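You operate a simulated robot arm through the tools that you are given. There is no shell and no other tool. Be economical: measure what you need, move in short steps, check, and stop when the job is done.

You are at the controls of a simulated robot arm. One attempt, no reset.

TASK
Turn the blue dial to 5 C. Then switch the right brake lever off. Then press the meter button two times. Then switch the stirrer switch on. Then take the round dish on the window side of the island table and put it away on the top of the short bench. Then put the green tape roll from the window side of the island table on the top shelf of the white shelf unit. Then take the grey filter and leave it on the upper shelf over the locker. Then switch the black switch on. Then open the room door. The order counts. Set down upright: grey filter. The right brake lever goes to its stop.

The check looks at the end state, three seconds after you hand in, the way a careful person would. Anything else that was tipped, shoved, dropped, spilled or broken makes it a failure.

THE ROBOT
A 7-joint arm with a three-finger gripper on a trunk, on a base that drives. Base frame: it is fixed to the floor where the robot stands at the start and does not move with it; the origin is under the middle of the robot, x ahead of it, y to its left, z up; the surface under the hand at the start is at about z = 0.903. Units: m, degrees, N and s.
Its first joint turns from -166.0 to 166.0 degrees. Places, roughly: black switch [-4.5, 0.9, 1]; blue dial [0.5, 0, 1]; grey filter (5x5x11 cm) [-2, 0.5, 1]; meter button [-1.6, 2.4, 0.8]; right brake lever [-0.3, 2.2, 0.4]; room door [-4.8, -1.8, 1]; round dish [-1.75, 1.25, 1]; stirrer switch [-1.6, 2, 0.8]; tape roll [-2, 1, 1]; top of the short bench [-3, -2, 0.9]; top shelf of the white shelf unit [-1.3, -2.1, 1.2]; upper shelf over the locker (45x18 cm) [-1.94, -0.48, 1.28]. Payload 2.69 kg.
Tool frame: the origin (TCP) lies between the finger pads and is the grasp point; the fingertips stand 0.029 m ahead of it; z points along the fingers, y is the line along which they close. Largest opening 0.12 m; the body of the gripper starts 0.078 m behind the TCP.
Orientation is told as [roll, pitch, yaw] about the base's x, y, z axes, in that order, counted from this pose: with the fingers straight down and closing along the base's y, the tool's x points along the base's -x, its y along +y and its z along -z.

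THE INTERFACE
- The arm moves only by the tool play_rows. Its argument "plan" is a list of rows, each an object (a shift or turn left out is 0, a gripper value left out holds the last) with "xyz": the shift along the base's x, y, z in cm, a list of three; "dr": the turn, a rotation vector about the base's x, y, z in degrees, a list of three; "hand": the gripper command, from -1 (shut) to 1 (fully open), values between in proportion. In form: [{"xyz": [x, y, z], "dr": [ax, ay, az], "hand": hand}, ...]. A call has 1 to 8 rows; each row shifts and turns the commanded pose from where the row before left it. A row lasts 0.2 s, in which the tool goes at most 0.05 m and 8.6 degrees; a call with a longer step from one row to the next is refused whole, and so is a gripper value outside its range. Where a pose cannot be reached the arm comes as near as it can. A force on the tool above 40 N (or 10 N above the force at the start of the call, whichever is more), or a blocked arm, ends the call early, and 0.2 s more pass. The fingers move at their own pace and stop on an object; they squeeze with about 34 N. The grip force told is the motor's: it shows also when the fingers shut on nothing. Time passes only in rows, and 0.2 s behind the last, so rows that do not move let the fingers close. It gives the time, the measured TCP pose, the force on the tool (base axes), the opening and the grip force at its end, in the units of the frame above (readings bear some noise), with the torque about the TCP (base axes, N m) and any sound that the robot's microphone picked up, and new pictures: "pictures" is both (left out), scene, wrist or none.
- Cameras (640 x 400 px; columns grow to the right, rows downward): "scene" is now at [0.3692, 0.1736, 1.2565]; the picture's right is [-0.16, -0.99, 0.00], its down [-0.41, 0.07, -0.91] and it looks along [0.90, -0.15, -0.41] (base axes); focal length 214 px, centre (320, 200). "wrist" rides on the gripper at [0.063, 0, -0.104] in the tool frame; the picture's right is [0.00, 1.00, 0.00], its down [-0.83, 0.00, -0.56] and it looks along [-0.56, 0.00, 0.83] (tool axes); focal length 275 px, centre (320, 200). There is no depth. A picture from a camera that has moved, and an enlarged one, comes with that camera's place and axes in the base frame and with its lens.
- lift_body(by): slides the trunk up (or, below 0, down) by that many m; the arm and the scene camera ride with it, the base frame stays. It gives what a move gives, with no picture.
- base_move(legs): drives the robot by 1 to 6 legs, each [ahead, left, turn to the left] in m, m and degrees, along the robot's own axes; the way and the turn of a leg run together, so that a leg with both is an arc; at most 1.5 m and 180 degrees a leg. The arm and the cameras ride along, it lands a little off, and it stops where it bumps. It gives what a move gives, and a new picture of the scene camera.
- pan_tilt(pan, tilt): turns the head with the scene camera to pan (to the left, within 143 degrees either way) and tilt (down, from -29 to 69), counted from straight ahead of the robot. It gives what a move gives, and a new picture of the scene camera.
- zoom(camera, box): a new picture of the part [left, top, right, bottom] of that camera's present view, enlarged. No time passes.
- job_done(): hands the job in; it is judged then, once.

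Go step by step. Nothing tells you exact positions but the pictures and the camera data: compare them with the known pose of the tool, close in by small moves and look again before you grip or let go. The budget is 186 turns and 260 pictures, counting those below and the enlarged ones. Unless the task says otherwise, let go and move clear before handing in.

The tools are called after "Emit:" as a command line: name --argument value ..., lists and objects as JSON in quotes. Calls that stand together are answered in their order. play_rows: Moves the arm, as the interface text tells. Its arguments: {"type":"object","properties":{"plan":{"type":"array","items":{"type":"object","properties":{"xyz":{"type":"array","items":{"type":"number"}},"dr":{"type":"array","items":{"type":"number"}},"hand":{"type":"number"}}}},"pictures":{"type":"string","enum":["both","scene","wrist","none"]}},"required":["plan"]} The other tools are called the same way: lift_body (by) slides the trunk up or down; base_move (legs) drives the base; pan_tilt (pan, tilt) turns the head that bears the scene camera; zoom (camera, box) takes an enlarged picture of a part of a camera's view; job_done () hands the job in.

At the start:

```text
time_s: 0.0
eef_pos: [0.5423, 0.2226, 1.2122]
tcp_rot: [-0.1, 0.0, -0.1]
contact_force: [-0.3, -0.2, 0.5]
torque: [0.01, -0.01, 0.03]
grip_width: 0.1198
grasp_force: 0.2
trunk travel left (down, up): [-0.225, 0.361]
robot x, y, heading: [-0.0037, 0.0012, -0.1]
head pan, tilt: [-9.2, 24.5]
```

scene: 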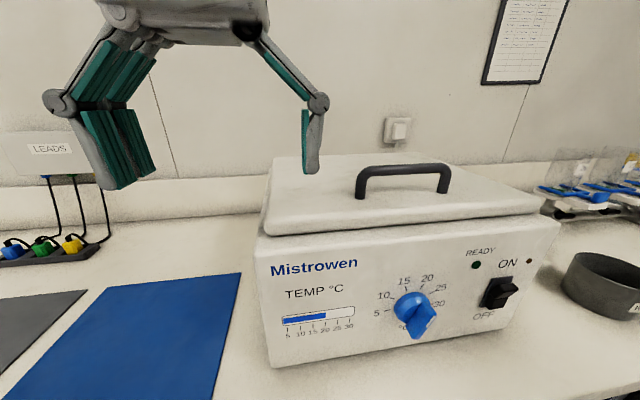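
wrist: 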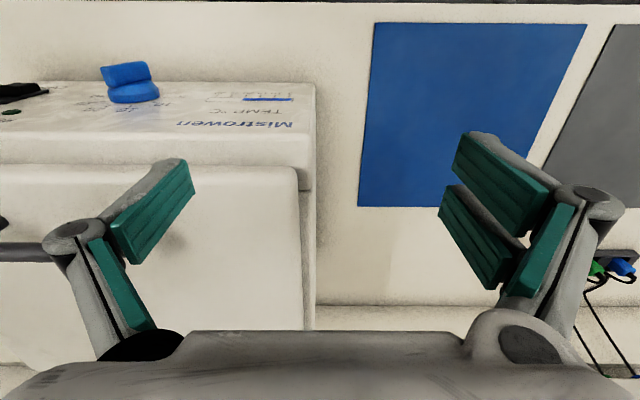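

I see the bath with the blue dial on its front face. I'll enlarge the dial first.

Emit:
zoom --camera "scene" --box '[340, 240, 500, 340]'

Emit:
zoom --camera "wrist" --box '[60, 40, 220, 140]'

```text
4.00 times, centred on (420, 290) of scene
camera zoom: at [0.3692, 0.1736, 1.2565], right [-0.16, -0.99, 0.0], down [-0.41, 0.07, -0.91], along [0.9, -0.15, -0.41], focal length 858 px, centre (-80, -160)
```

zoom: 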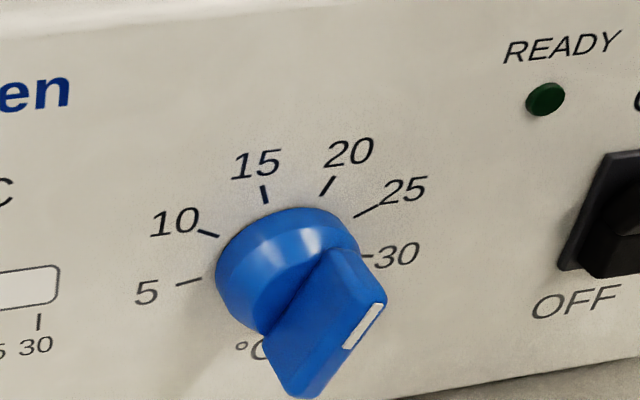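

```text
4.00 times, centred on (140, 90) of wrist
camera zoom: at [0.4794, 0.2212, 1.3163], right [0.0, 1.0, 0.0], down [0.83, 0.0, 0.56], along [0.56, 0.0, -0.83], focal length 1101 px, centre (1040, 640)
```

zoom: 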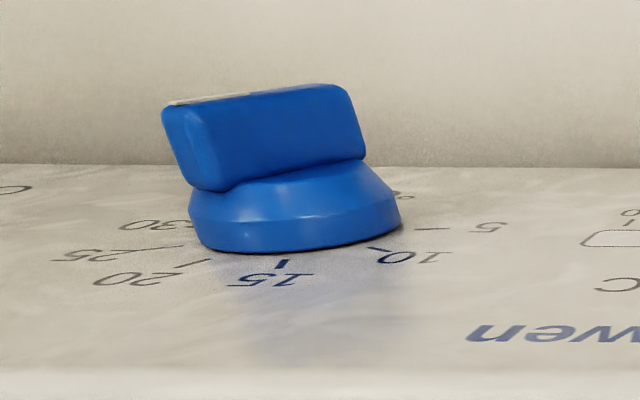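

The bar points at about 61° on the scale (5 sits at 180° and 30 at 0°), and the dial's centre is near [0.554, 0.018, 1.002]. I'll back up for room and turn the tool to point ahead.

Emit:
base_move --legs '[[-0.3, 0, 0]]'

Emit:
play_rows --plan '[{"dr": [0, -8.5, 0], "hand": 0}, {"dr": [0, -8.5, 0]}, {"dr": [0, -8.5, 0]}, {"dr": [0, -8.5, 0]}, {"dr": [0, -8.5, 0]}, {"dr": [0, -8.5, 0]}, {"dr": [0, -8.5, 0]}, {"dr": [0, -8.5, 0]}]' --pictures "none"

Emit:
play_rows --plan '[{"dr": [0, -8.5, 0], "xyz": [0, -4, -4]}, {"dr": [0, -8.5, 0], "xyz": [0, -4, -3]}, {"dr": [0, -5, 0], "xyz": [0, -3, -3]}, {"dr": [8, 0, 0], "xyz": [0, -3, -3]}, {"dr": [8, 0, 0], "xyz": [0, -3, -3]}, {"dr": [8, 0, 0], "xyz": [0, -3, -3]}, {"dr": [5, 0, 0]}]'

```text
time_s: 2.1
eef_pos: [0.2373, 0.2223, 1.2123]
tcp_rot: [0.0, 0.0, 0.0]
contact_force: [0.0, 0.5, 0.1]
torque: [0.01, 0.02, -0.05]
grip_width: 0.1201
grasp_force: 0.0
trunk travel left (down, up): [-0.225, 0.361]
robot x, y, heading: [-0.3061, -0.0008, 0.2]
head pan, tilt: [-9.2, 24.5]
camera scene: at [0.0642, 0.1739, 1.2565], right [-0.16, -0.99, 0.0], down [-0.41, 0.07, -0.91], along [0.9, -0.15, -0.41], focal length 214 px, centre (320, 200)
```

scene: 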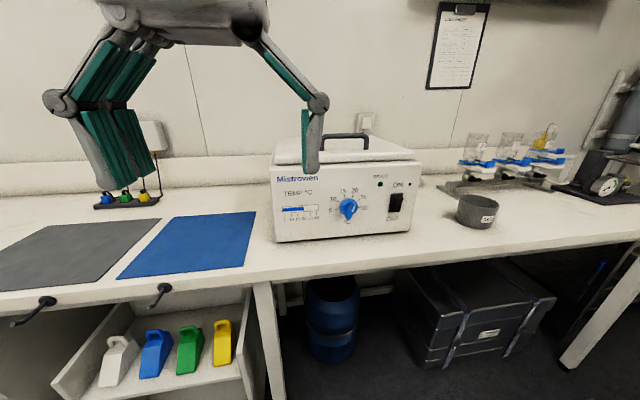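

```text
time_s: 4.1
eef_pos: [0.2509, 0.2215, 1.2473]
tcp_rot: [10.0, -69.4, -9.4]
contact_force: [0.8, 0.0, -2.0]
torque: [0.01, -0.14, -0.02]
grip_width: 0.06
grasp_force: 0.1
trunk travel left (down, up): [-0.225, 0.361]
robot x, y, heading: [-0.3052, 0.0047, -0.1]
head pan, tilt: [-9.2, 24.5]
stopped in row 8: the arm was blocked; the commanded pose is now the measured one
```

```text
refused: row 1 steps farther than a row can; nothing moved
```

The arm got cramped close in, so I'll push the tool forward and down before finishing the turn.

Emit:
play_rows --plan '[{"xyz": [4, -2, -2]}, {"xyz": [4, -2, -2]}, {"xyz": [2, -3, -3]}, {"xyz": [2, -3, -3]}, {"xyz": [0, -3, -3]}, {"xyz": [0, -3, -3]}, {"xyz": [0, -3, -3]}]'

```text
time_s: 4.7
eef_pos: [0.3144, 0.2191, 1.3024]
tcp_rot: [28.6, -78.9, -22.6]
contact_force: [-0.1, 0.1, -0.6]
torque: [-0.02, -0.1, 0.03]
grip_width: 0.0601
grasp_force: 0.1
trunk travel left (down, up): [-0.225, 0.361]
robot x, y, heading: [-0.308, -0.0009, 0.4]
head pan, tilt: [-9.2, 24.5]
stopped in row 3: the arm was blocked; the commanded pose is now the measured one
camera scene: at [0.0308, 0.1794, 1.1978], right [-0.16, -0.99, 0.0], down [-0.91, 0.15, -0.39], along [0.38, -0.06, -0.92], focal length 214 px, centre (320, 200)
camera wrist: at [0.1997, 0.2117, 1.2567], right [-0.1, 0.99, 0.09], down [-0.4, -0.12, 0.91], along [0.91, 0.05, 0.41], focal length 275 px, centre (320, 200)
```

scene: 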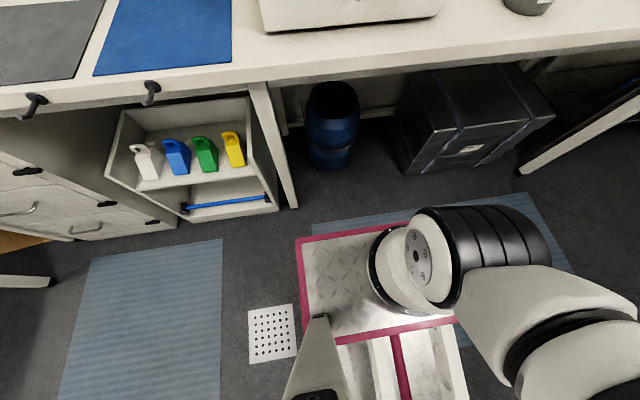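
wrist: 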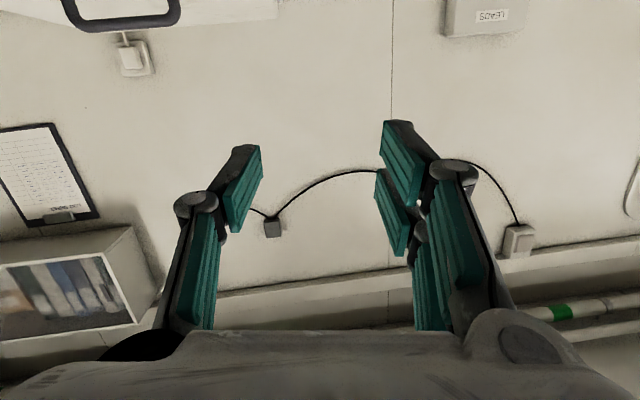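

The arm seems to have been pressing against the head. I'll ease straight ahead and downwards to free it.

Emit:
play_rows --plan '[{"xyz": [3, 0, -2]}, {"xyz": [3, 0, -2]}, {"xyz": [3, 0, -2]}, {"xyz": [3, 0, -2]}]'

```text
time_s: 5.5
eef_pos: [0.3641, 0.2558, 1.3484]
tcp_rot: [96.4, -83.9, -85.7]
contact_force: [0.7, 1.0, -0.1]
torque: [-0.01, -0.11, -0.12]
grip_width: 0.06
grasp_force: 0.1
trunk travel left (down, up): [-0.225, 0.361]
robot x, y, heading: [-0.3027, -0.0019, 0.0]
head pan, tilt: [-9.2, 24.5]
stopped in row 3: the arm was blocked; the commanded pose is now the measured one
camera scene: at [0.0281, 0.1859, 1.1952], right [-0.06, -1.0, 0.0], down [-0.94, 0.05, -0.35], along [0.35, -0.02, -0.94], focal length 214 px, centre (320, 200)
camera wrist: at [0.261, 0.2416, 1.2843], right [-0.19, 0.98, 0.1], down [-0.54, -0.19, 0.82], along [0.82, 0.1, 0.56], focal length 275 px, centre (320, 200)
```

scene: 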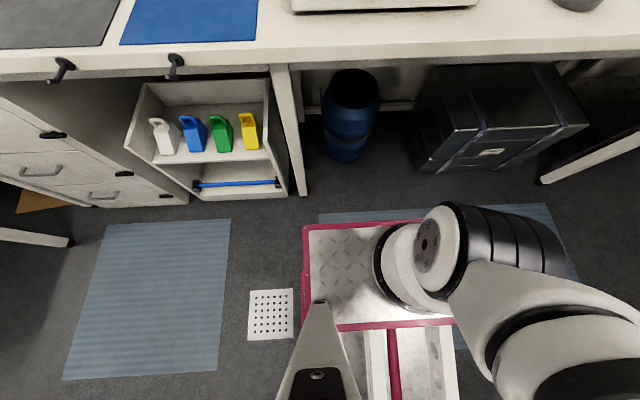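
wrist: 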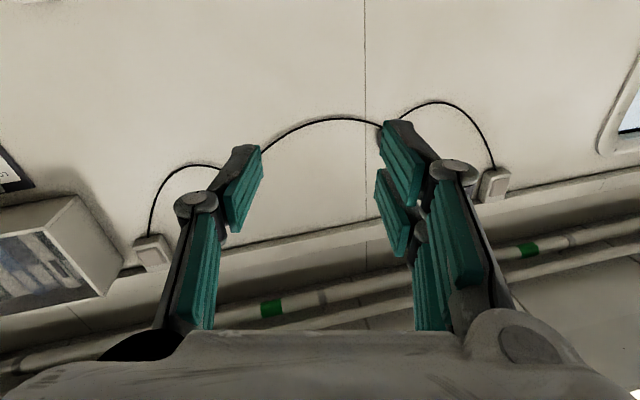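

The head sits at the left front, in the way of a forward-pointing hand. I'll move the hand to the right, clear of it.

Emit:
play_rows --plan '[{"xyz": [0, -4, 0]}, {"xyz": [0, -4, 0]}, {"xyz": [0, -4, 0]}, {"xyz": [0, -4, 0]}]'

```text
time_s: 6.5
eef_pos: [0.3637, 0.0968, 1.34]
tcp_rot: [89.7, -84.2, -78.9]
contact_force: [-0.1, 0.5, -0.2]
torque: [-0.01, 0.01, 0.02]
grip_width: 0.0601
grasp_force: 0.1
trunk travel left (down, up): [-0.225, 0.361]
robot x, y, heading: [-0.3053, 0.002, 0.1]
head pan, tilt: [-9.2, 24.5]
camera scene: at [0.0642, 0.1743, 1.2564], right [-0.16, -0.99, 0.0], down [-0.41, 0.07, -0.91], along [0.9, -0.14, -0.42], focal length 214 px, centre (320, 200)
camera wrist: at [0.2601, 0.0822, 1.2781], right [-0.19, 0.98, 0.1], down [-0.53, -0.18, 0.83], along [0.83, 0.1, 0.55], focal length 275 px, centre (320, 200)
```

scene: 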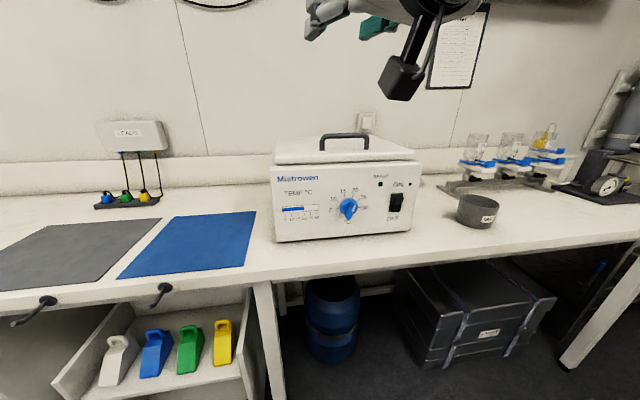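
wrist: 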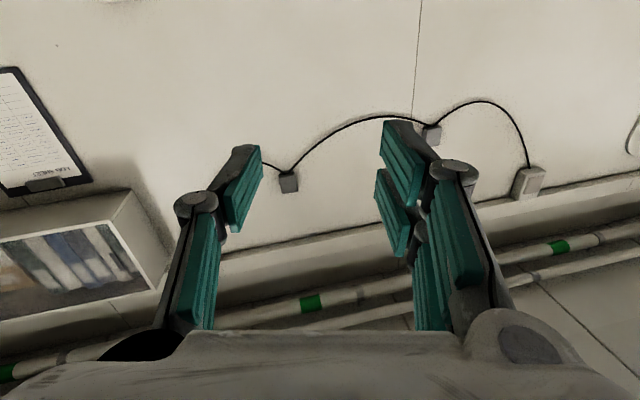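

The head is free again and the tool points ahead with a small yaw. I'll step the base 0.2 m left for clearance, then square the tool and bring it in front of the dial.

Emit:
base_move --legs '[[0, 0.2, 0]]'

Emit:
play_rows --plan '[{"xyz": [1, -4, -2], "dr": [0, 0, -5.5]}, {"xyz": [1, -4, -2], "dr": [0, 0, -5.5]}, {"xyz": [1, -4, -2]}, {"xyz": [1, -4, -2]}, {"xyz": [0, -3.5, -3]}, {"xyz": [0, -3, -3]}, {"xyz": [0, -3, -3]}, {"xyz": [0, -2, -4]}]'

```text
time_s: 8.1
eef_pos: [0.3626, 0.2976, 1.3414]
tcp_rot: [90.5, -84.2, -79.8]
contact_force: [-0.2, -0.7, -0.5]
torque: [-0.06, 0.02, 0.01]
grip_width: 0.0599
grasp_force: 0.0
trunk travel left (down, up): [-0.225, 0.361]
robot x, y, heading: [-0.3062, 0.199, 0.1]
head pan, tilt: [-9.2, 24.5]
camera scene: at [0.0639, 0.3757, 1.2565], right [-0.16, -0.99, 0.0], down [-0.41, 0.07, -0.91], along [0.9, -0.14, -0.41], focal length 214 px, centre (320, 200)
```

scene: 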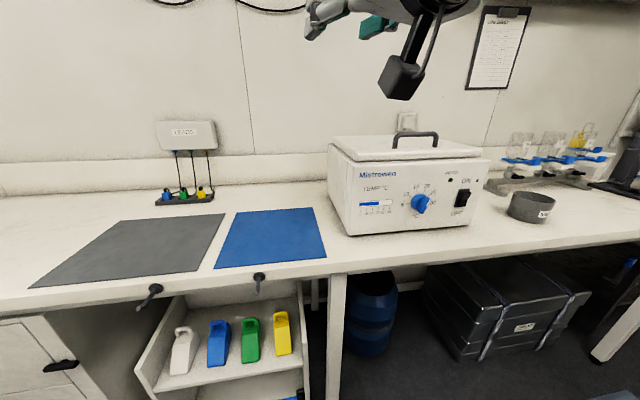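

```text
time_s: 9.9
eef_pos: [0.4033, 0.0246, 1.1326]
tcp_rot: [90.2, -84.1, -90.3]
contact_force: [0.0, -1.0, 0.3]
torque: [0.01, -0.03, 0.02]
grip_width: 0.0602
grasp_force: 0.1
trunk travel left (down, up): [-0.225, 0.361]
robot x, y, heading: [-0.3074, 0.1973, 0.4]
head pan, tilt: [-9.2, 24.5]
camera scene: at [0.0638, 0.3758, 1.2565], right [-0.16, -0.99, 0.0], down [-0.41, 0.07, -0.91], along [0.9, -0.14, -0.41], focal length 214 px, centre (320, 200)
camera wrist: at [0.2992, 0.0301, 1.0703], right [0.0, 1.0, 0.1], down [-0.56, -0.08, 0.83], along [0.83, -0.06, 0.55], focal length 275 px, centre (320, 200)
```

scene: 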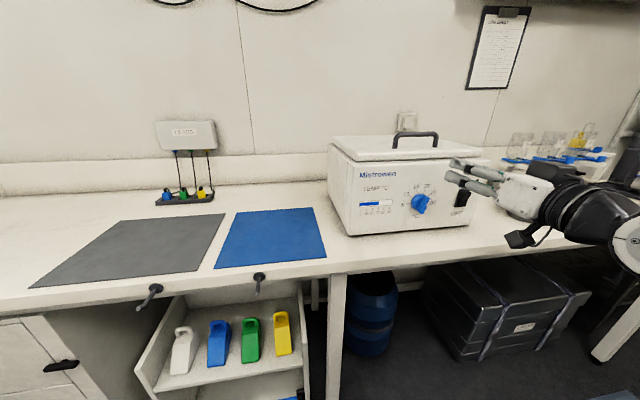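
wrist: 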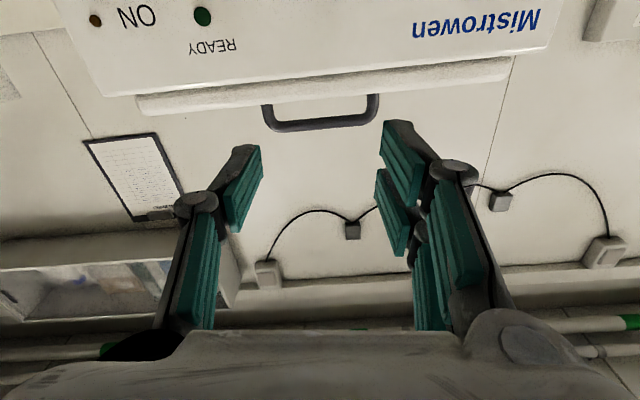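

The tool points squarely at the box. Next I'll roll it to match the bar, lower it to dial height and look.

Emit:
play_rows --plan '[{"xyz": [0, 0, -4], "dr": [8, 0, 0]}, {"xyz": [0, -0.3, -4], "dr": [8, 0, 0]}, {"xyz": [0, -0.3, -4], "dr": [7, 0, 0]}, {"xyz": [0, 0, -1]}]'

Emit:
zoom --camera "scene" --box '[360, 150, 520, 250]'

```text
time_s: 10.9
eef_pos: [0.4296, -0.0253, 1.0285]
tcp_rot: [89.8, -61.1, -89.9]
contact_force: [0.5, 0.5, -1.2]
torque: [0.02, -0.01, 0.05]
grip_width: 0.06
grasp_force: 0.1
out of reach, approached as far as the arm can: row 1, 2, 3, 4
trunk travel left (down, up): [-0.225, 0.361]
robot x, y, heading: [-0.3045, 0.197, -0.0]
head pan, tilt: [-9.2, 24.5]
camera scene: at [0.0639, 0.3757, 1.2565], right [-0.16, -0.99, 0.0], down [-0.41, 0.07, -0.91], along [0.9, -0.14, -0.41], focal length 214 px, centre (320, 200)
camera wrist: at [0.3251, 0.0056, 0.9745], right [0.0, 0.88, 0.48], down [-0.56, -0.4, 0.73], along [0.83, -0.27, 0.49], focal length 275 px, centre (320, 200)
```

scene: 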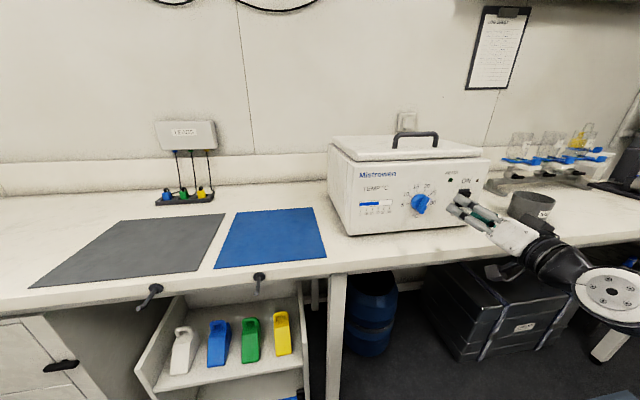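
wrist: 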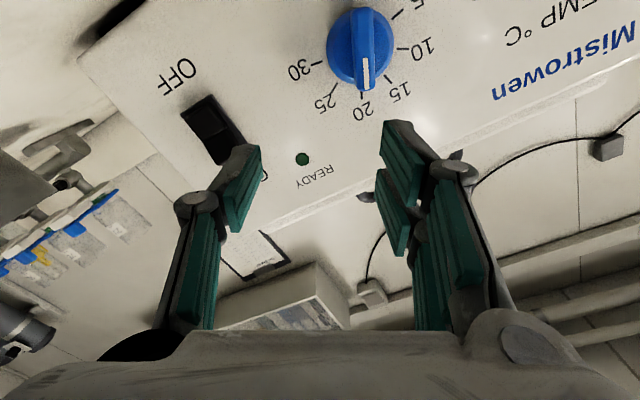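

```text
4.00 times, centred on (440, 200) of scene
camera zoom: at [0.0639, 0.3757, 1.2565], right [-0.16, -0.99, 0.0], down [-0.41, 0.07, -0.91], along [0.9, -0.14, -0.41], focal length 858 px, centre (-160, 200)
```

zoom: 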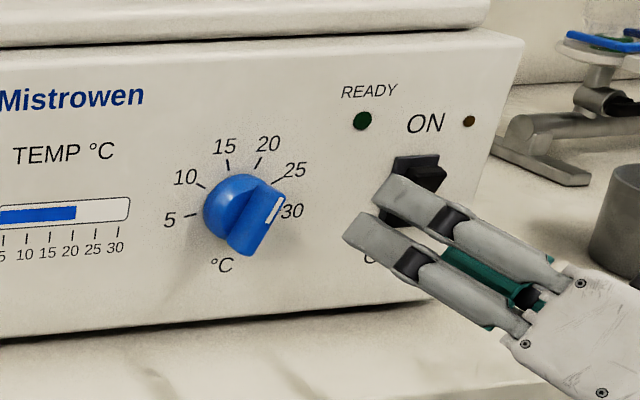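

The pointer now clearly reads 20, so it needs 108° counter-clockwise. I'll square the grip to the bar with less roll and centre it.

Emit:
play_rows --plan '[{"xyz": [-1, 2, 0], "dr": [-5, 0, 0]}, {"xyz": [-1, 2.3, 0], "dr": [-5.5, 0, 0]}]' --pictures "none"

Emit:
lift_body --by -0.026

```text
time_s: 11.5
eef_pos: [0.4319, -0.0135, 1.0478]
tcp_rot: [90.0, -71.8, -90.1]
contact_force: [0.4, 0.2, -0.6]
torque: [-0.01, 0.01, -0.02]
grip_width: 0.0602
grasp_force: 0.0
out of reach, approached as far as the arm can: row 1, 2
trunk travel left (down, up): [-0.225, 0.361]
robot x, y, heading: [-0.3051, 0.2023, 0.0]
head pan, tilt: [-9.2, 24.5]
```

```text
time_s: 12.2
eef_pos: [0.4369, -0.0151, 1.0201]
tcp_rot: [89.8, -71.8, -89.9]
contact_force: [-0.2, 0.2, 0.3]
torque: [0.01, 0.02, -0.01]
grip_width: 0.0603
grasp_force: 0.1
trunk travel left (down, up): [-0.199, 0.387]
robot x, y, heading: [-0.3025, 0.2009, 0.2]
head pan, tilt: [-9.2, 24.5]
```

The arm is close to a limit when low, so I'll lower the trunk while raising the hand relative to it.

Emit:
play_rows --plan '[{"xyz": [-2, 1, 5]}, {"xyz": [-1, 1, 4]}]' --pictures "none"

Emit:
lift_body --by -0.11

Emit:
play_rows --plan '[{"xyz": [0, 0, 0]}]'

```text
refused: row 1 steps farther than a row can; nothing moved
```

```text
time_s: 13.6
eef_pos: [0.4485, -0.0201, 0.9204]
tcp_rot: [94.2, -72.3, -94.4]
contact_force: [2.0, 0.2, 8.8]
torque: [-0.26, -0.21, 0.11]
grip_width: 0.059
grasp_force: 0.1
trunk travel left (down, up): [-0.089, 0.496]
robot x, y, heading: [-0.3066, 0.1996, 0.2]
head pan, tilt: [-9.2, 24.5]
stopped: the force on the tool passed its limit at 45 N (the readings are from after the stop); the commanded pose is now the measured one
```

```text
time_s: 14.0
eef_pos: [0.4489, -0.0194, 0.9192]
tcp_rot: [94.0, -72.3, -94.2]
contact_force: [4.0, -1.1, 11.5]
torque: [-0.39, -0.26, 0.1]
grip_width: 0.0587
grasp_force: 0.1
trunk travel left (down, up): [-0.089, 0.496]
robot x, y, heading: [-0.3057, 0.2003, 0.1]
head pan, tilt: [-9.2, 24.5]
camera scene: at [0.0834, 0.3756, 1.1202], right [-0.16, -0.99, 0.0], down [-0.41, 0.07, -0.91], along [0.9, -0.14, -0.41], focal length 214 px, centre (320, 200)
camera wrist: at [0.3455, -0.0005, 0.8576], right [0.0, 0.95, 0.3], down [-0.57, -0.24, 0.78], along [0.82, -0.17, 0.55], focal length 275 px, centre (320, 200)
```

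scene: 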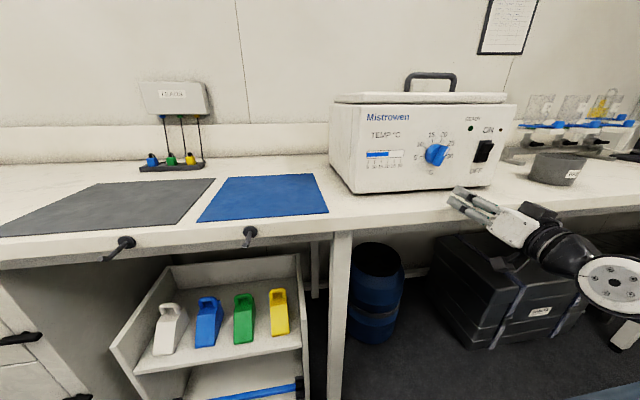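
wrist: 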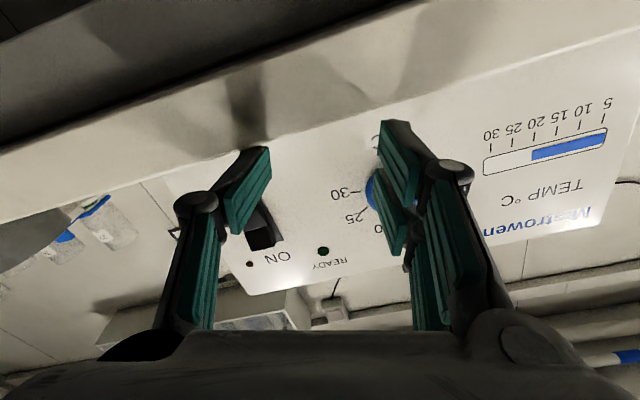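

The refused row let the hand brush the bench edge, with nothing disturbed. I'll raise the hand back to dial height.

Emit:
play_rows --plan '[{"xyz": [-1, 0, 4]}, {"xyz": [-1, 1, 4]}, {"xyz": [-1, 1, 0.5]}, {"xyz": [0, 1.7, 0]}]'

```text
time_s: 15.0
eef_pos: [0.4207, 0.0188, 1.0039]
tcp_rot: [93.2, -72.0, -93.5]
contact_force: [0.3, -0.1, -0.2]
torque: [-0.01, -0.05, 0.01]
grip_width: 0.0598
grasp_force: 0.0
trunk travel left (down, up): [-0.089, 0.496]
robot x, y, heading: [-0.3068, 0.2043, -0.0]
head pan, tilt: [-9.2, 24.5]
camera scene: at [0.0836, 0.3755, 1.1201], right [-0.16, -0.99, 0.0], down [-0.41, 0.07, -0.91], along [0.9, -0.14, -0.41], focal length 214 px, centre (320, 200)
camera wrist: at [0.3164, 0.0375, 0.9419], right [0.0, 0.95, 0.3], down [-0.57, -0.25, 0.78], along [0.82, -0.17, 0.54], focal length 275 px, centre (320, 200)
```

scene: 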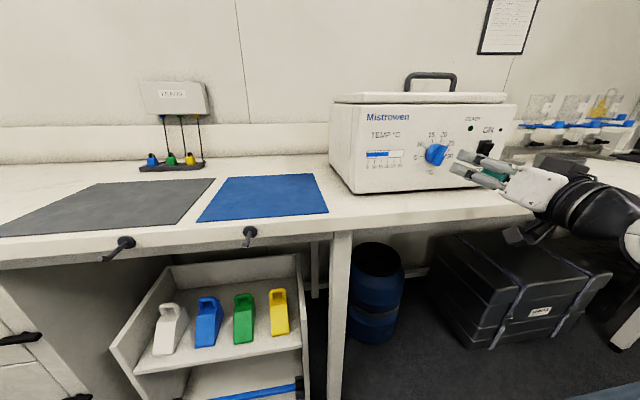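
wrist: 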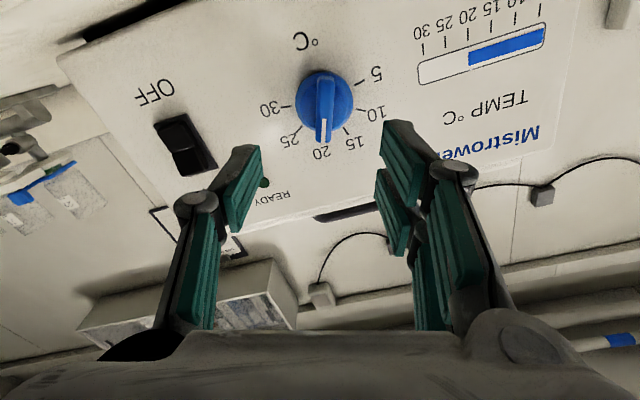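

Alignment looks right, with the bar centred and vertical between the fingers. I'll advance.

Emit:
play_rows --plan '[{"xyz": [4, 0, 0]}, {"xyz": [2.5, 0, 0]}, {"xyz": [1, 0, 0]}, {"xyz": [0.7, 0, 0]}]'

Emit:
zoom --camera "scene" --box '[380, 110, 540, 210]'

```text
time_s: 16.0
eef_pos: [0.5008, 0.0187, 1.0031]
tcp_rot: [93.5, -72.3, -93.7]
contact_force: [-0.1, -0.9, -0.1]
torque: [0.02, 0.05, 0.0]
grip_width: 0.0601
grasp_force: 0.0
trunk travel left (down, up): [-0.089, 0.496]
robot x, y, heading: [-0.3002, 0.2013, 0.1]
head pan, tilt: [-9.2, 24.5]
camera scene: at [0.0835, 0.3756, 1.1201], right [-0.16, -0.99, 0.0], down [-0.41, 0.07, -0.91], along [0.9, -0.14, -0.41], focal length 214 px, centre (320, 200)
camera wrist: at [0.3979, 0.0376, 0.9411], right [0.0, 0.95, 0.3], down [-0.57, -0.25, 0.78], along [0.82, -0.17, 0.55], focal length 275 px, centre (320, 200)
```

scene: 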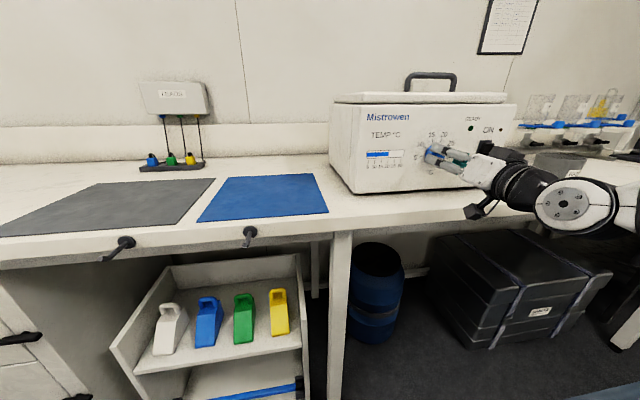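
wrist: 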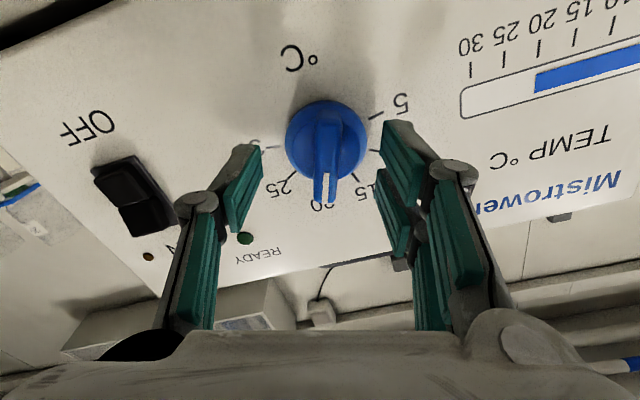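

```text
4.00 times, centred on (460, 160) of scene
camera zoom: at [0.0835, 0.3756, 1.1201], right [-0.16, -0.99, 0.0], down [-0.41, 0.07, -0.91], along [0.9, -0.14, -0.41], focal length 858 px, centre (-240, 360)
```

zoom: 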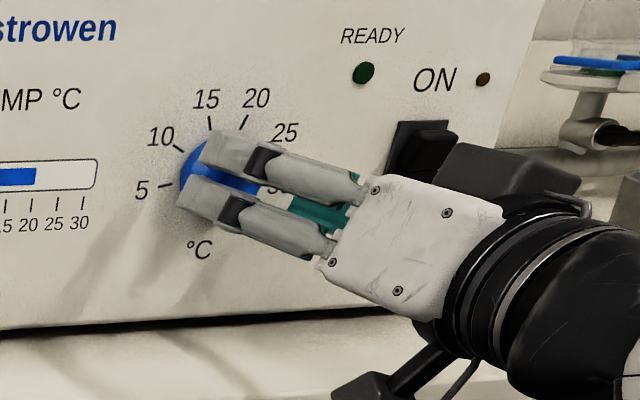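

The fingertips straddle the bar; I'll close.

Emit:
play_rows --plan '[{"xyz": [0.5, 0, 0], "hand": -0.5}, {"hand": -1}, {"hand": -1}]'

```text
time_s: 16.8
eef_pos: [0.5058, 0.0214, 1.0043]
tcp_rot: [93.6, -72.4, -93.6]
contact_force: [6.6, 19.2, 10.2]
torque: [-0.01, 0.18, 0.74]
grip_width: 0.0129
grasp_force: 39.7
trunk travel left (down, up): [-0.089, 0.496]
robot x, y, heading: [-0.3041, 0.2039, 0.3]
head pan, tilt: [-9.2, 24.5]
camera scene: at [0.0835, 0.3766, 1.1201], right [-0.16, -0.99, 0.0], down [-0.41, 0.07, -0.91], along [0.9, -0.14, -0.41], focal length 214 px, centre (320, 200)
camera wrist: at [0.4029, 0.04, 0.942], right [0.0, 0.95, 0.3], down [-0.57, -0.25, 0.78], along [0.82, -0.17, 0.55], focal length 275 px, centre (320, 200)
```

scene: 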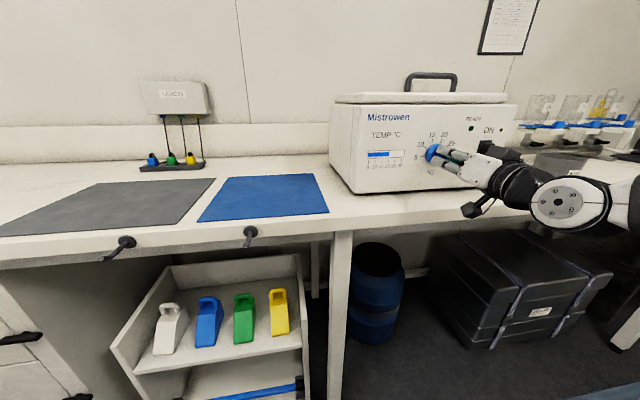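
wrist: 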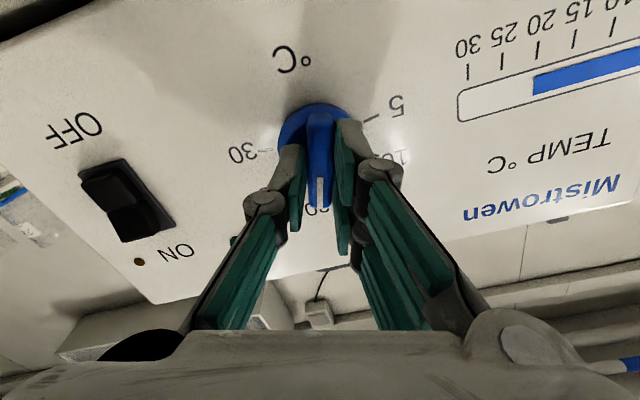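

The bar is gripped. I'll relieve the side load and start turning.

Emit:
play_rows --plan '[{"xyz": [0, 0.4, 0.2]}, {"dr": [-8, 0, 0]}, {"dr": [-8, 0, 0]}, {"dr": [-8, 0, 0]}]'

```text
time_s: 17.8
eef_pos: [0.5051, 0.0211, 1.0045]
tcp_rot: [-98.3, -83.7, 98.3]
contact_force: [17.4, 5.7, -5.6]
torque: [-0.04, -0.07, 0.11]
grip_width: 0.0127
grasp_force: 39.8
trunk travel left (down, up): [-0.089, 0.496]
robot x, y, heading: [-0.3063, 0.2027, 0.4]
head pan, tilt: [-9.2, 24.5]
camera scene: at [0.0843, 0.3756, 1.1198], right [-0.16, -0.99, 0.0], down [-0.41, 0.07, -0.91], along [0.9, -0.14, -0.42], focal length 214 px, centre (320, 200)
camera wrist: at [0.4025, 0.0137, 0.94], right [0.0, 0.99, -0.11], down [-0.57, 0.09, 0.82], along [0.82, 0.06, 0.57], focal length 275 px, centre (320, 200)
```

scene: 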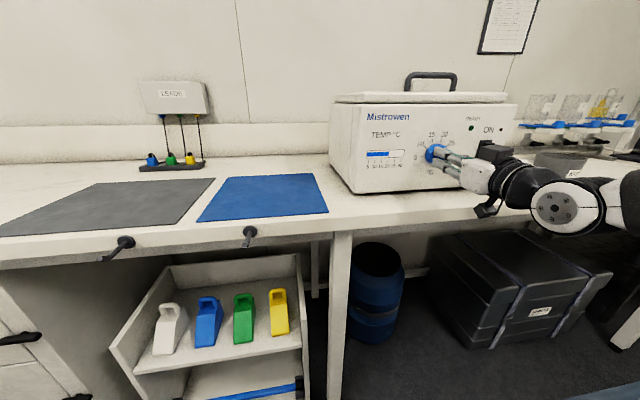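
wrist: 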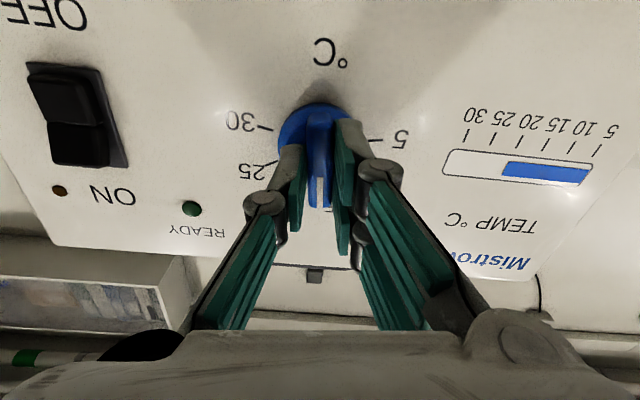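

It is turning along. I'll continue.

Emit:
play_rows --plan '[{"dr": [-8, 0, 0]}, {"dr": [-8, 0, 0]}, {"dr": [-8, 0, 0]}, {"dr": [-8, 0, 0]}, {"dr": [-8, 0, 0]}]'

```text
time_s: 19.0
eef_pos: [0.5049, 0.0217, 1.0039]
tcp_rot: [-90.9, -43.7, 91.4]
contact_force: [3.8, 5.4, -13.6]
torque: [-0.03, 0.23, 0.15]
grip_width: 0.013
grasp_force: 39.3
trunk travel left (down, up): [-0.089, 0.496]
robot x, y, heading: [-0.3068, 0.1998, 0.1]
head pan, tilt: [-9.2, 24.5]
camera scene: at [0.084, 0.3756, 1.1198], right [-0.16, -0.99, 0.0], down [-0.41, 0.07, -0.91], along [0.9, -0.14, -0.42], focal length 214 px, centre (320, 200)
camera wrist: at [0.4025, -0.0265, 0.9599], right [0.0, 0.69, -0.73], down [-0.57, 0.6, 0.56], along [0.82, 0.41, 0.39], focal length 275 px, centre (320, 200)
```

scene: 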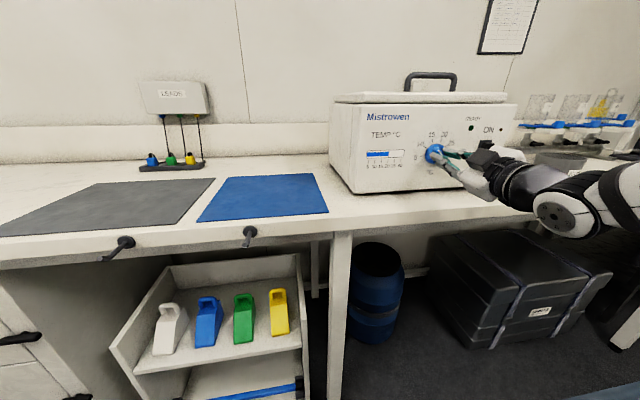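
wrist: 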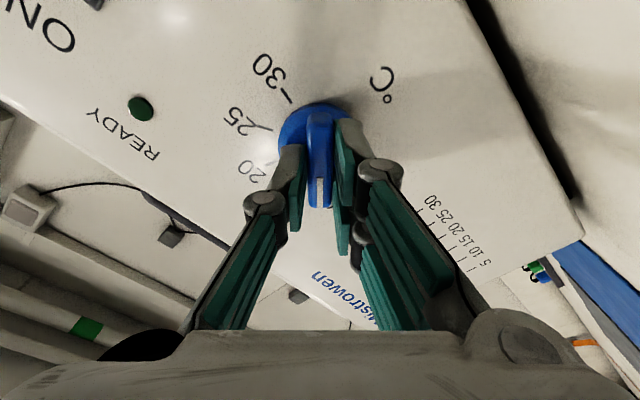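

Emit:
play_rows --plan '[{"dr": [-8, 0, 0]}, {"dr": [-8, 0, 0]}, {"dr": [-8, 0, 0]}, {"dr": [-8, 0, 0]}, {"dr": [-8, 0, 0]}, {"dr": [-3.4, 0, 0]}, {}]' --pictures "wrist"

Emit:
zoom --camera "scene" --box '[350, 110, 510, 210]'

```text
time_s: 20.6
eef_pos: [0.5043, 0.0215, 1.0055]
tcp_rot: [-89.9, -0.5, 91.2]
contact_force: [-5.8, -0.2, -20.0]
torque: [0.01, 0.55, 0.15]
grip_width: 0.0133
grasp_force: 40.1
trunk travel left (down, up): [-0.089, 0.496]
robot x, y, heading: [-0.3052, 0.1999, 0.1]
head pan, tilt: [-9.2, 24.5]
camera wrist: at [0.4026, -0.0445, 1.0049], right [0.0, 0.0, -1.0], down [-0.57, 0.82, 0.0], along [0.82, 0.57, 0.0], focal length 275 px, centre (320, 200)
```

wrist: 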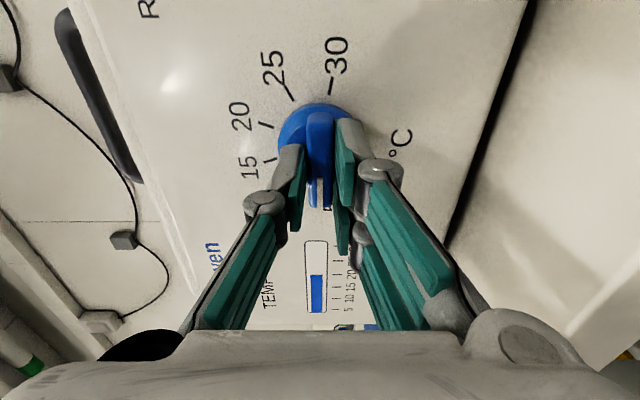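

```text
4.00 times, centred on (430, 160) of scene
camera zoom: at [0.084, 0.3754, 1.1199], right [-0.16, -0.99, 0.0], down [-0.41, 0.07, -0.91], along [0.9, -0.14, -0.42], focal length 858 px, centre (-120, 360)
```

zoom: 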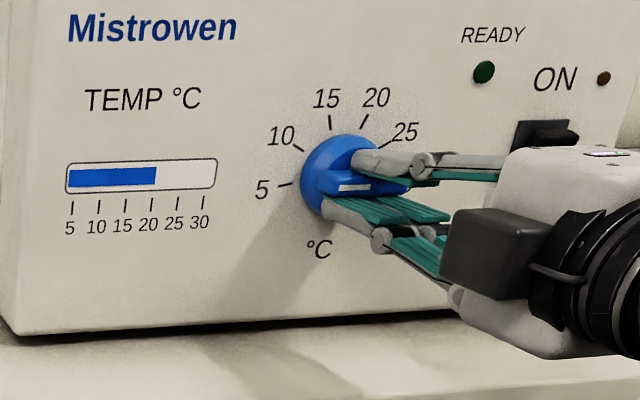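

The pointer is about level with 5. I'll open, back off and check closely.

Emit:
play_rows --plan '[{"hand": 0}, {"hand": 0}, {"xyz": [-4, 0, 0]}, {"xyz": [-4, 0, 0]}]'

Emit:
zoom --camera "scene" --box '[390, 120, 470, 170]'

Emit:
zoom --camera "wrist" --box '[240, 20, 400, 120]'

```text
time_s: 21.6
eef_pos: [0.425, 0.0213, 1.0069]
tcp_rot: [-90.0, -0.4, 91.0]
contact_force: [0.9, 0.0, -0.2]
torque: [-0.03, 0.01, 0.01]
grip_width: 0.0604
grasp_force: 0.0
trunk travel left (down, up): [-0.089, 0.496]
robot x, y, heading: [-0.3027, 0.1985, 0.2]
head pan, tilt: [-9.2, 24.5]
camera scene: at [0.0838, 0.3757, 1.12], right [-0.16, -0.99, 0.0], down [-0.41, 0.07, -0.91], along [0.9, -0.14, -0.41], focal length 214 px, centre (320, 200)
camera wrist: at [0.3216, -0.0438, 1.0066], right [0.0, 0.0, -1.0], down [-0.57, 0.82, 0.0], along [0.82, 0.57, 0.0], focal length 275 px, centre (320, 200)
```

scene: 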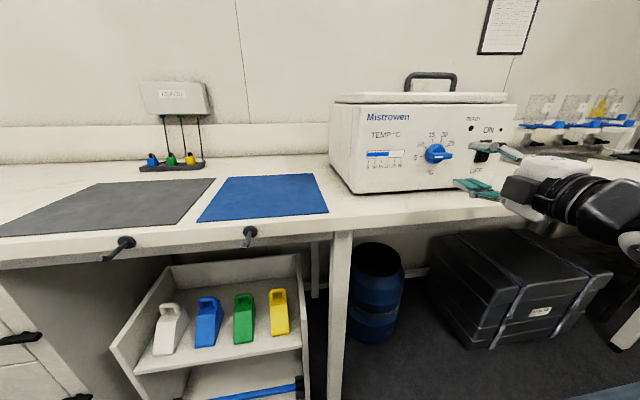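
wrist: 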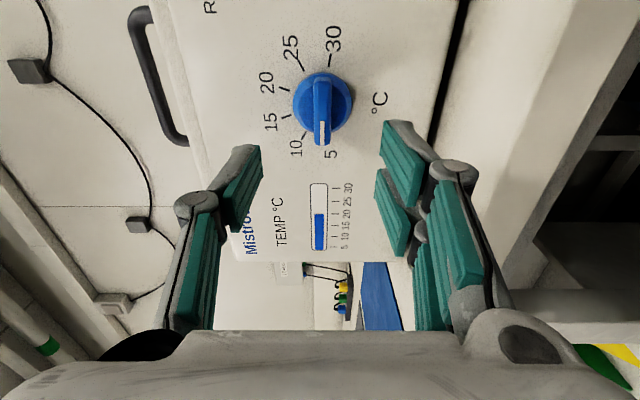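

```text
8.00 times, centred on (430, 145) of scene
camera zoom: at [0.0838, 0.3757, 1.12], right [-0.16, -0.99, 0.0], down [-0.41, 0.07, -0.91], along [0.9, -0.14, -0.41], focal length 1716 px, centre (-560, 640)
```

zoom: 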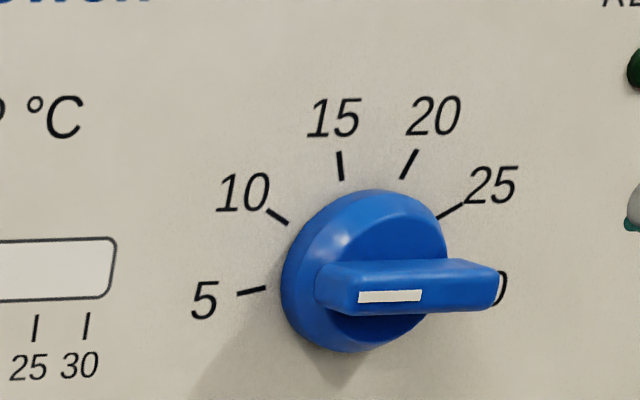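

```text
4.00 times, centred on (320, 70) of wrist
camera zoom: at [0.3216, -0.0438, 1.0066], right [0.0, 0.0, -1.0], down [-0.57, 0.82, 0.0], along [0.82, 0.57, 0.0], focal length 1101 px, centre (320, 720)
```

zoom: 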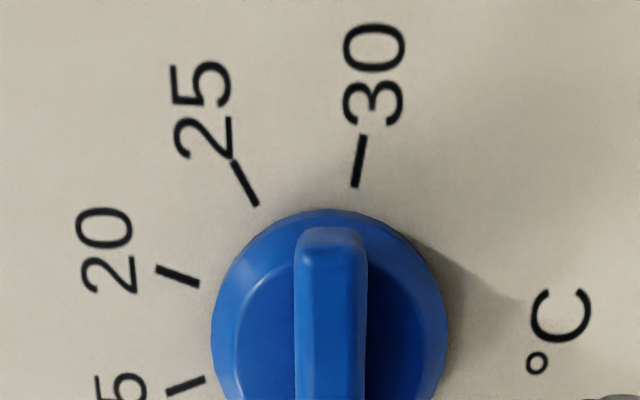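

The 5 tick sits about 10° below horizontal, so the pointer reads roughly 6. I'll re-grip and turn another 10°.

Emit:
play_rows --plan '[{"xyz": [4, 0, -0.1]}, {"xyz": [4, 0, -0.1]}, {"hand": -0.6}, {"hand": -1}, {"hand": -1}, {"dr": [-5, 0, 0]}, {"dr": [-5, 0, 0]}, {}]' --pictures "none"

Emit:
play_rows --plan '[{"hand": 0}, {"hand": 0}, {"xyz": [-4, 0, 0]}, {"xyz": [-4, 0, 0]}]' --pictures "wrist"

Emit:
zoom --camera "scene" --box '[390, 120, 470, 170]'

Emit:
zoom --camera "wrist" --box '[260, 30, 380, 180]'

```text
time_s: 23.4
eef_pos: [0.5072, 0.0229, 1.0042]
tcp_rot: [-89.8, 9.7, 91.1]
contact_force: [9.9, 2.5, -4.0]
torque: [0.0, 0.0, -0.55]
grip_width: 0.013
grasp_force: 39.5
trunk travel left (down, up): [-0.089, 0.496]
robot x, y, heading: [-0.3065, 0.1983, -0.2]
head pan, tilt: [-9.2, 24.5]
```

```text
time_s: 24.4
eef_pos: [0.4256, 0.0255, 1.005]
tcp_rot: [-89.8, 9.5, 91.2]
contact_force: [-0.1, -0.2, -0.8]
torque: [-0.01, 0.0, -0.01]
grip_width: 0.06
grasp_force: 0.1
trunk travel left (down, up): [-0.089, 0.496]
robot x, y, heading: [-0.3035, 0.203, 0.1]
head pan, tilt: [-9.2, 24.5]
camera wrist: at [0.3225, -0.0398, 1.0157], right [0.0, -0.17, -0.99], down [-0.57, 0.81, -0.14], along [0.82, 0.56, -0.1], focal length 275 px, centre (320, 200)
```

wrist: 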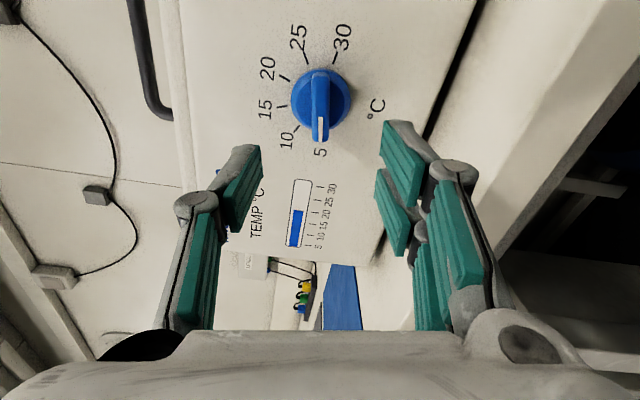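

```text
8.00 times, centred on (430, 145) of scene
camera zoom: at [0.0837, 0.3756, 1.12], right [-0.16, -0.99, 0.0], down [-0.41, 0.07, -0.91], along [0.9, -0.14, -0.41], focal length 1716 px, centre (-560, 640)
```

zoom: 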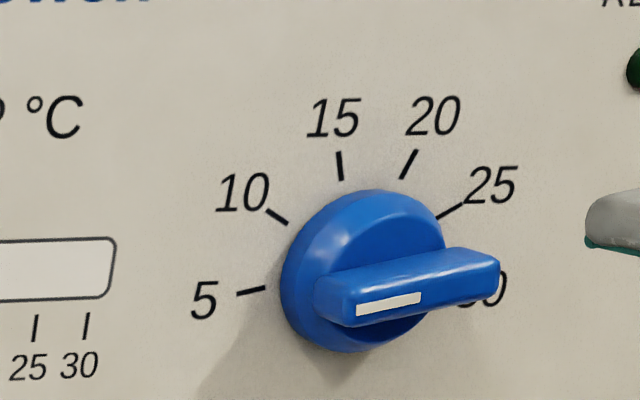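

```text
2.67 times, centred on (320, 105) of wrist
camera zoom: at [0.3225, -0.0398, 1.0157], right [0.0, -0.17, -0.99], down [-0.57, 0.81, -0.14], along [0.82, 0.56, -0.1], focal length 734 px, centre (320, 453)
```

zoom: 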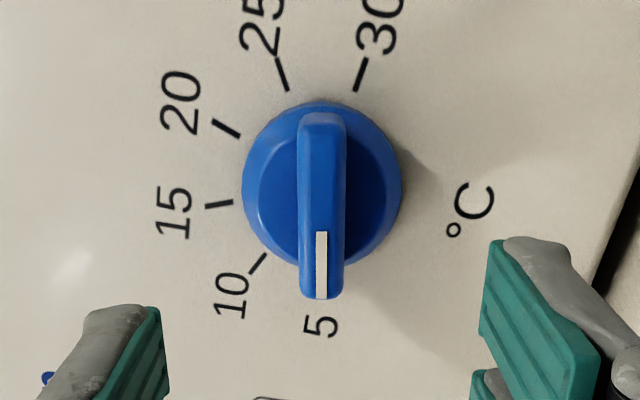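

The pointer now lines up with the 5 tick. Next is the right brake lever near [-0.3, 2.2, 0.4]: I'll back away and look to the left.

Emit:
base_move --legs '[[-0.35, 0, 0]]'

Emit:
pan_tilt --pan 80 --tilt 25

```text
time_s: 26.7
eef_pos: [0.0711, 0.0198, 1.0055]
tcp_rot: [-89.8, 9.6, 90.7]
contact_force: [0.5, -0.1, 0.5]
torque: [0.01, 0.0, 0.01]
grip_width: 0.0604
grasp_force: 0.1
trunk travel left (down, up): [-0.089, 0.496]
robot x, y, heading: [-0.6574, 0.2023, -0.4]
head pan, tilt: [-9.2, 24.5]
camera scene: at [-0.2693, 0.3736, 1.1201], right [-0.17, -0.99, 0.0], down [-0.41, 0.07, -0.91], along [0.9, -0.15, -0.41], focal length 214 px, centre (320, 200)
```

scene: 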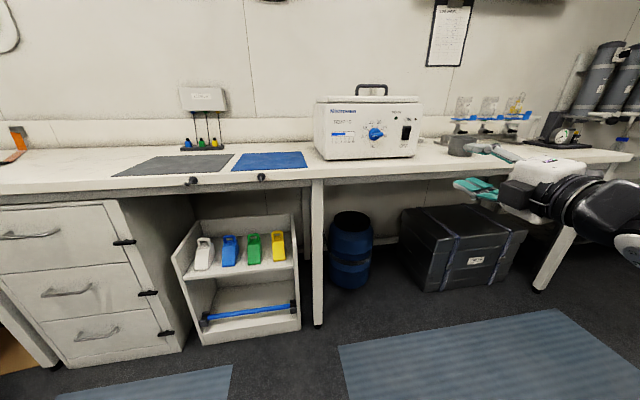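

```text
time_s: 28.3
eef_pos: [0.0702, 0.0195, 1.0055]
tcp_rot: [-89.8, 9.6, 90.7]
contact_force: [-0.5, -0.1, -0.3]
torque: [-0.02, 0.04, 0.01]
grip_width: 0.0599
grasp_force: 0.0
trunk travel left (down, up): [-0.089, 0.496]
robot x, y, heading: [-0.6581, 0.203, -0.1]
head pan, tilt: [80.0, 25.0]
camera scene: at [-0.3437, 0.4796, 1.1193], right [0.98, -0.18, 0.0], down [-0.08, -0.42, -0.91], along [0.16, 0.89, -0.42], focal length 214 px, centre (320, 200)
```

scene: 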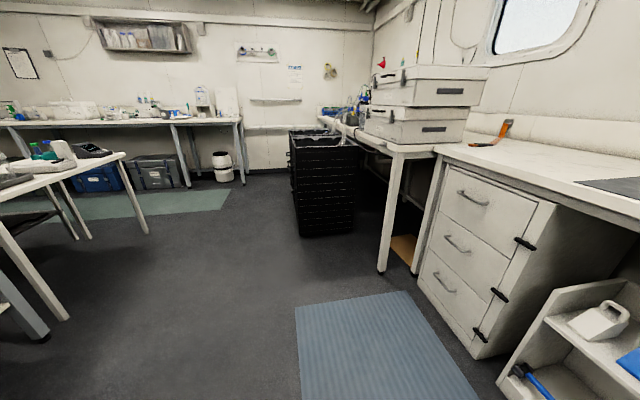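

Emit:
zoom --camera "scene" --box '[260, 100, 420, 250]'

Emit:
zoom --camera "scene" --box '[0, 60, 260, 220]'

```text
2.67 times, centred on (340, 175) of scene
camera zoom: at [-0.3437, 0.4796, 1.1193], right [0.98, -0.18, 0.0], down [-0.08, -0.42, -0.91], along [0.16, 0.89, -0.42], focal length 572 px, centre (267, 267)
```

zoom: 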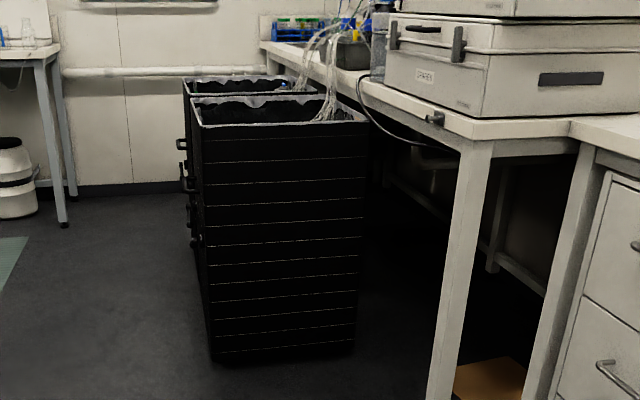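

```text
2.46 times, centred on (130, 140) of scene
camera zoom: at [-0.3437, 0.4796, 1.1193], right [0.98, -0.18, 0.0], down [-0.08, -0.42, -0.91], along [0.16, 0.89, -0.42], focal length 528 px, centre (788, 348)
```

zoom: 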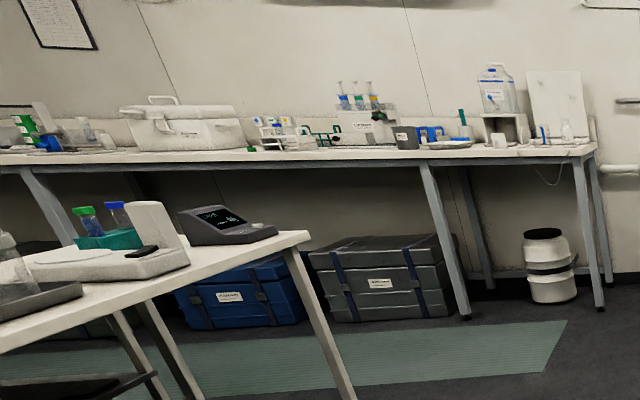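

Two black bins with levers on their -x sides stand ahead; the right one is the near one. I'll drive over alongside it, keeping the arm clear.

Emit:
base_move --legs '[[-0.2, 0, 0], [0, 1.4, 0]]'

Emit:
pan_tilt --pan 30 --tilt 40

```text
time_s: 36.4
eef_pos: [-0.1209, 1.4067, 1.0051]
tcp_rot: [-89.7, 9.5, 90.4]
contact_force: [0.2, -0.8, 0.1]
torque: [0.02, -0.01, 0.01]
grip_width: 0.0598
grasp_force: 0.1
trunk travel left (down, up): [-0.089, 0.496]
robot x, y, heading: [-0.8501, 1.5956, -0.5]
head pan, tilt: [80.0, 25.0]
camera scene: at [-0.5318, 1.8687, 1.1193], right [0.98, -0.18, 0.0], down [-0.08, -0.42, -0.91], along [0.17, 0.89, -0.42], focal length 214 px, centre (320, 200)
```

scene: 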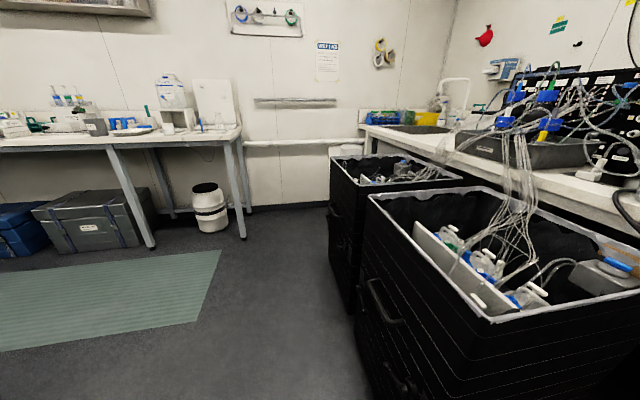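

```text
time_s: 37.6
eef_pos: [-0.1197, 1.4082, 1.0043]
tcp_rot: [-89.8, 9.7, 90.5]
contact_force: [-0.7, 0.1, 0.5]
torque: [-0.02, -0.04, -0.01]
grip_width: 0.0601
grasp_force: 0.0
trunk travel left (down, up): [-0.089, 0.496]
robot x, y, heading: [-0.8508, 1.5936, -0.7]
head pan, tilt: [30.0, 40.0]
camera scene: at [-0.4747, 1.8199, 1.096], right [0.49, -0.87, 0.0], down [-0.56, -0.32, -0.77], along [0.67, 0.38, -0.64], focal length 214 px, centre (320, 200)
```

scene: 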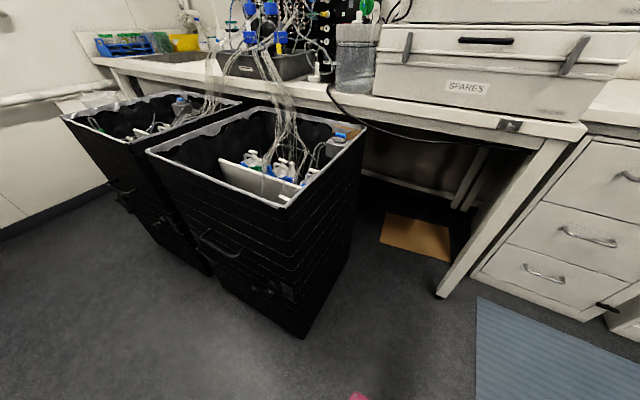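

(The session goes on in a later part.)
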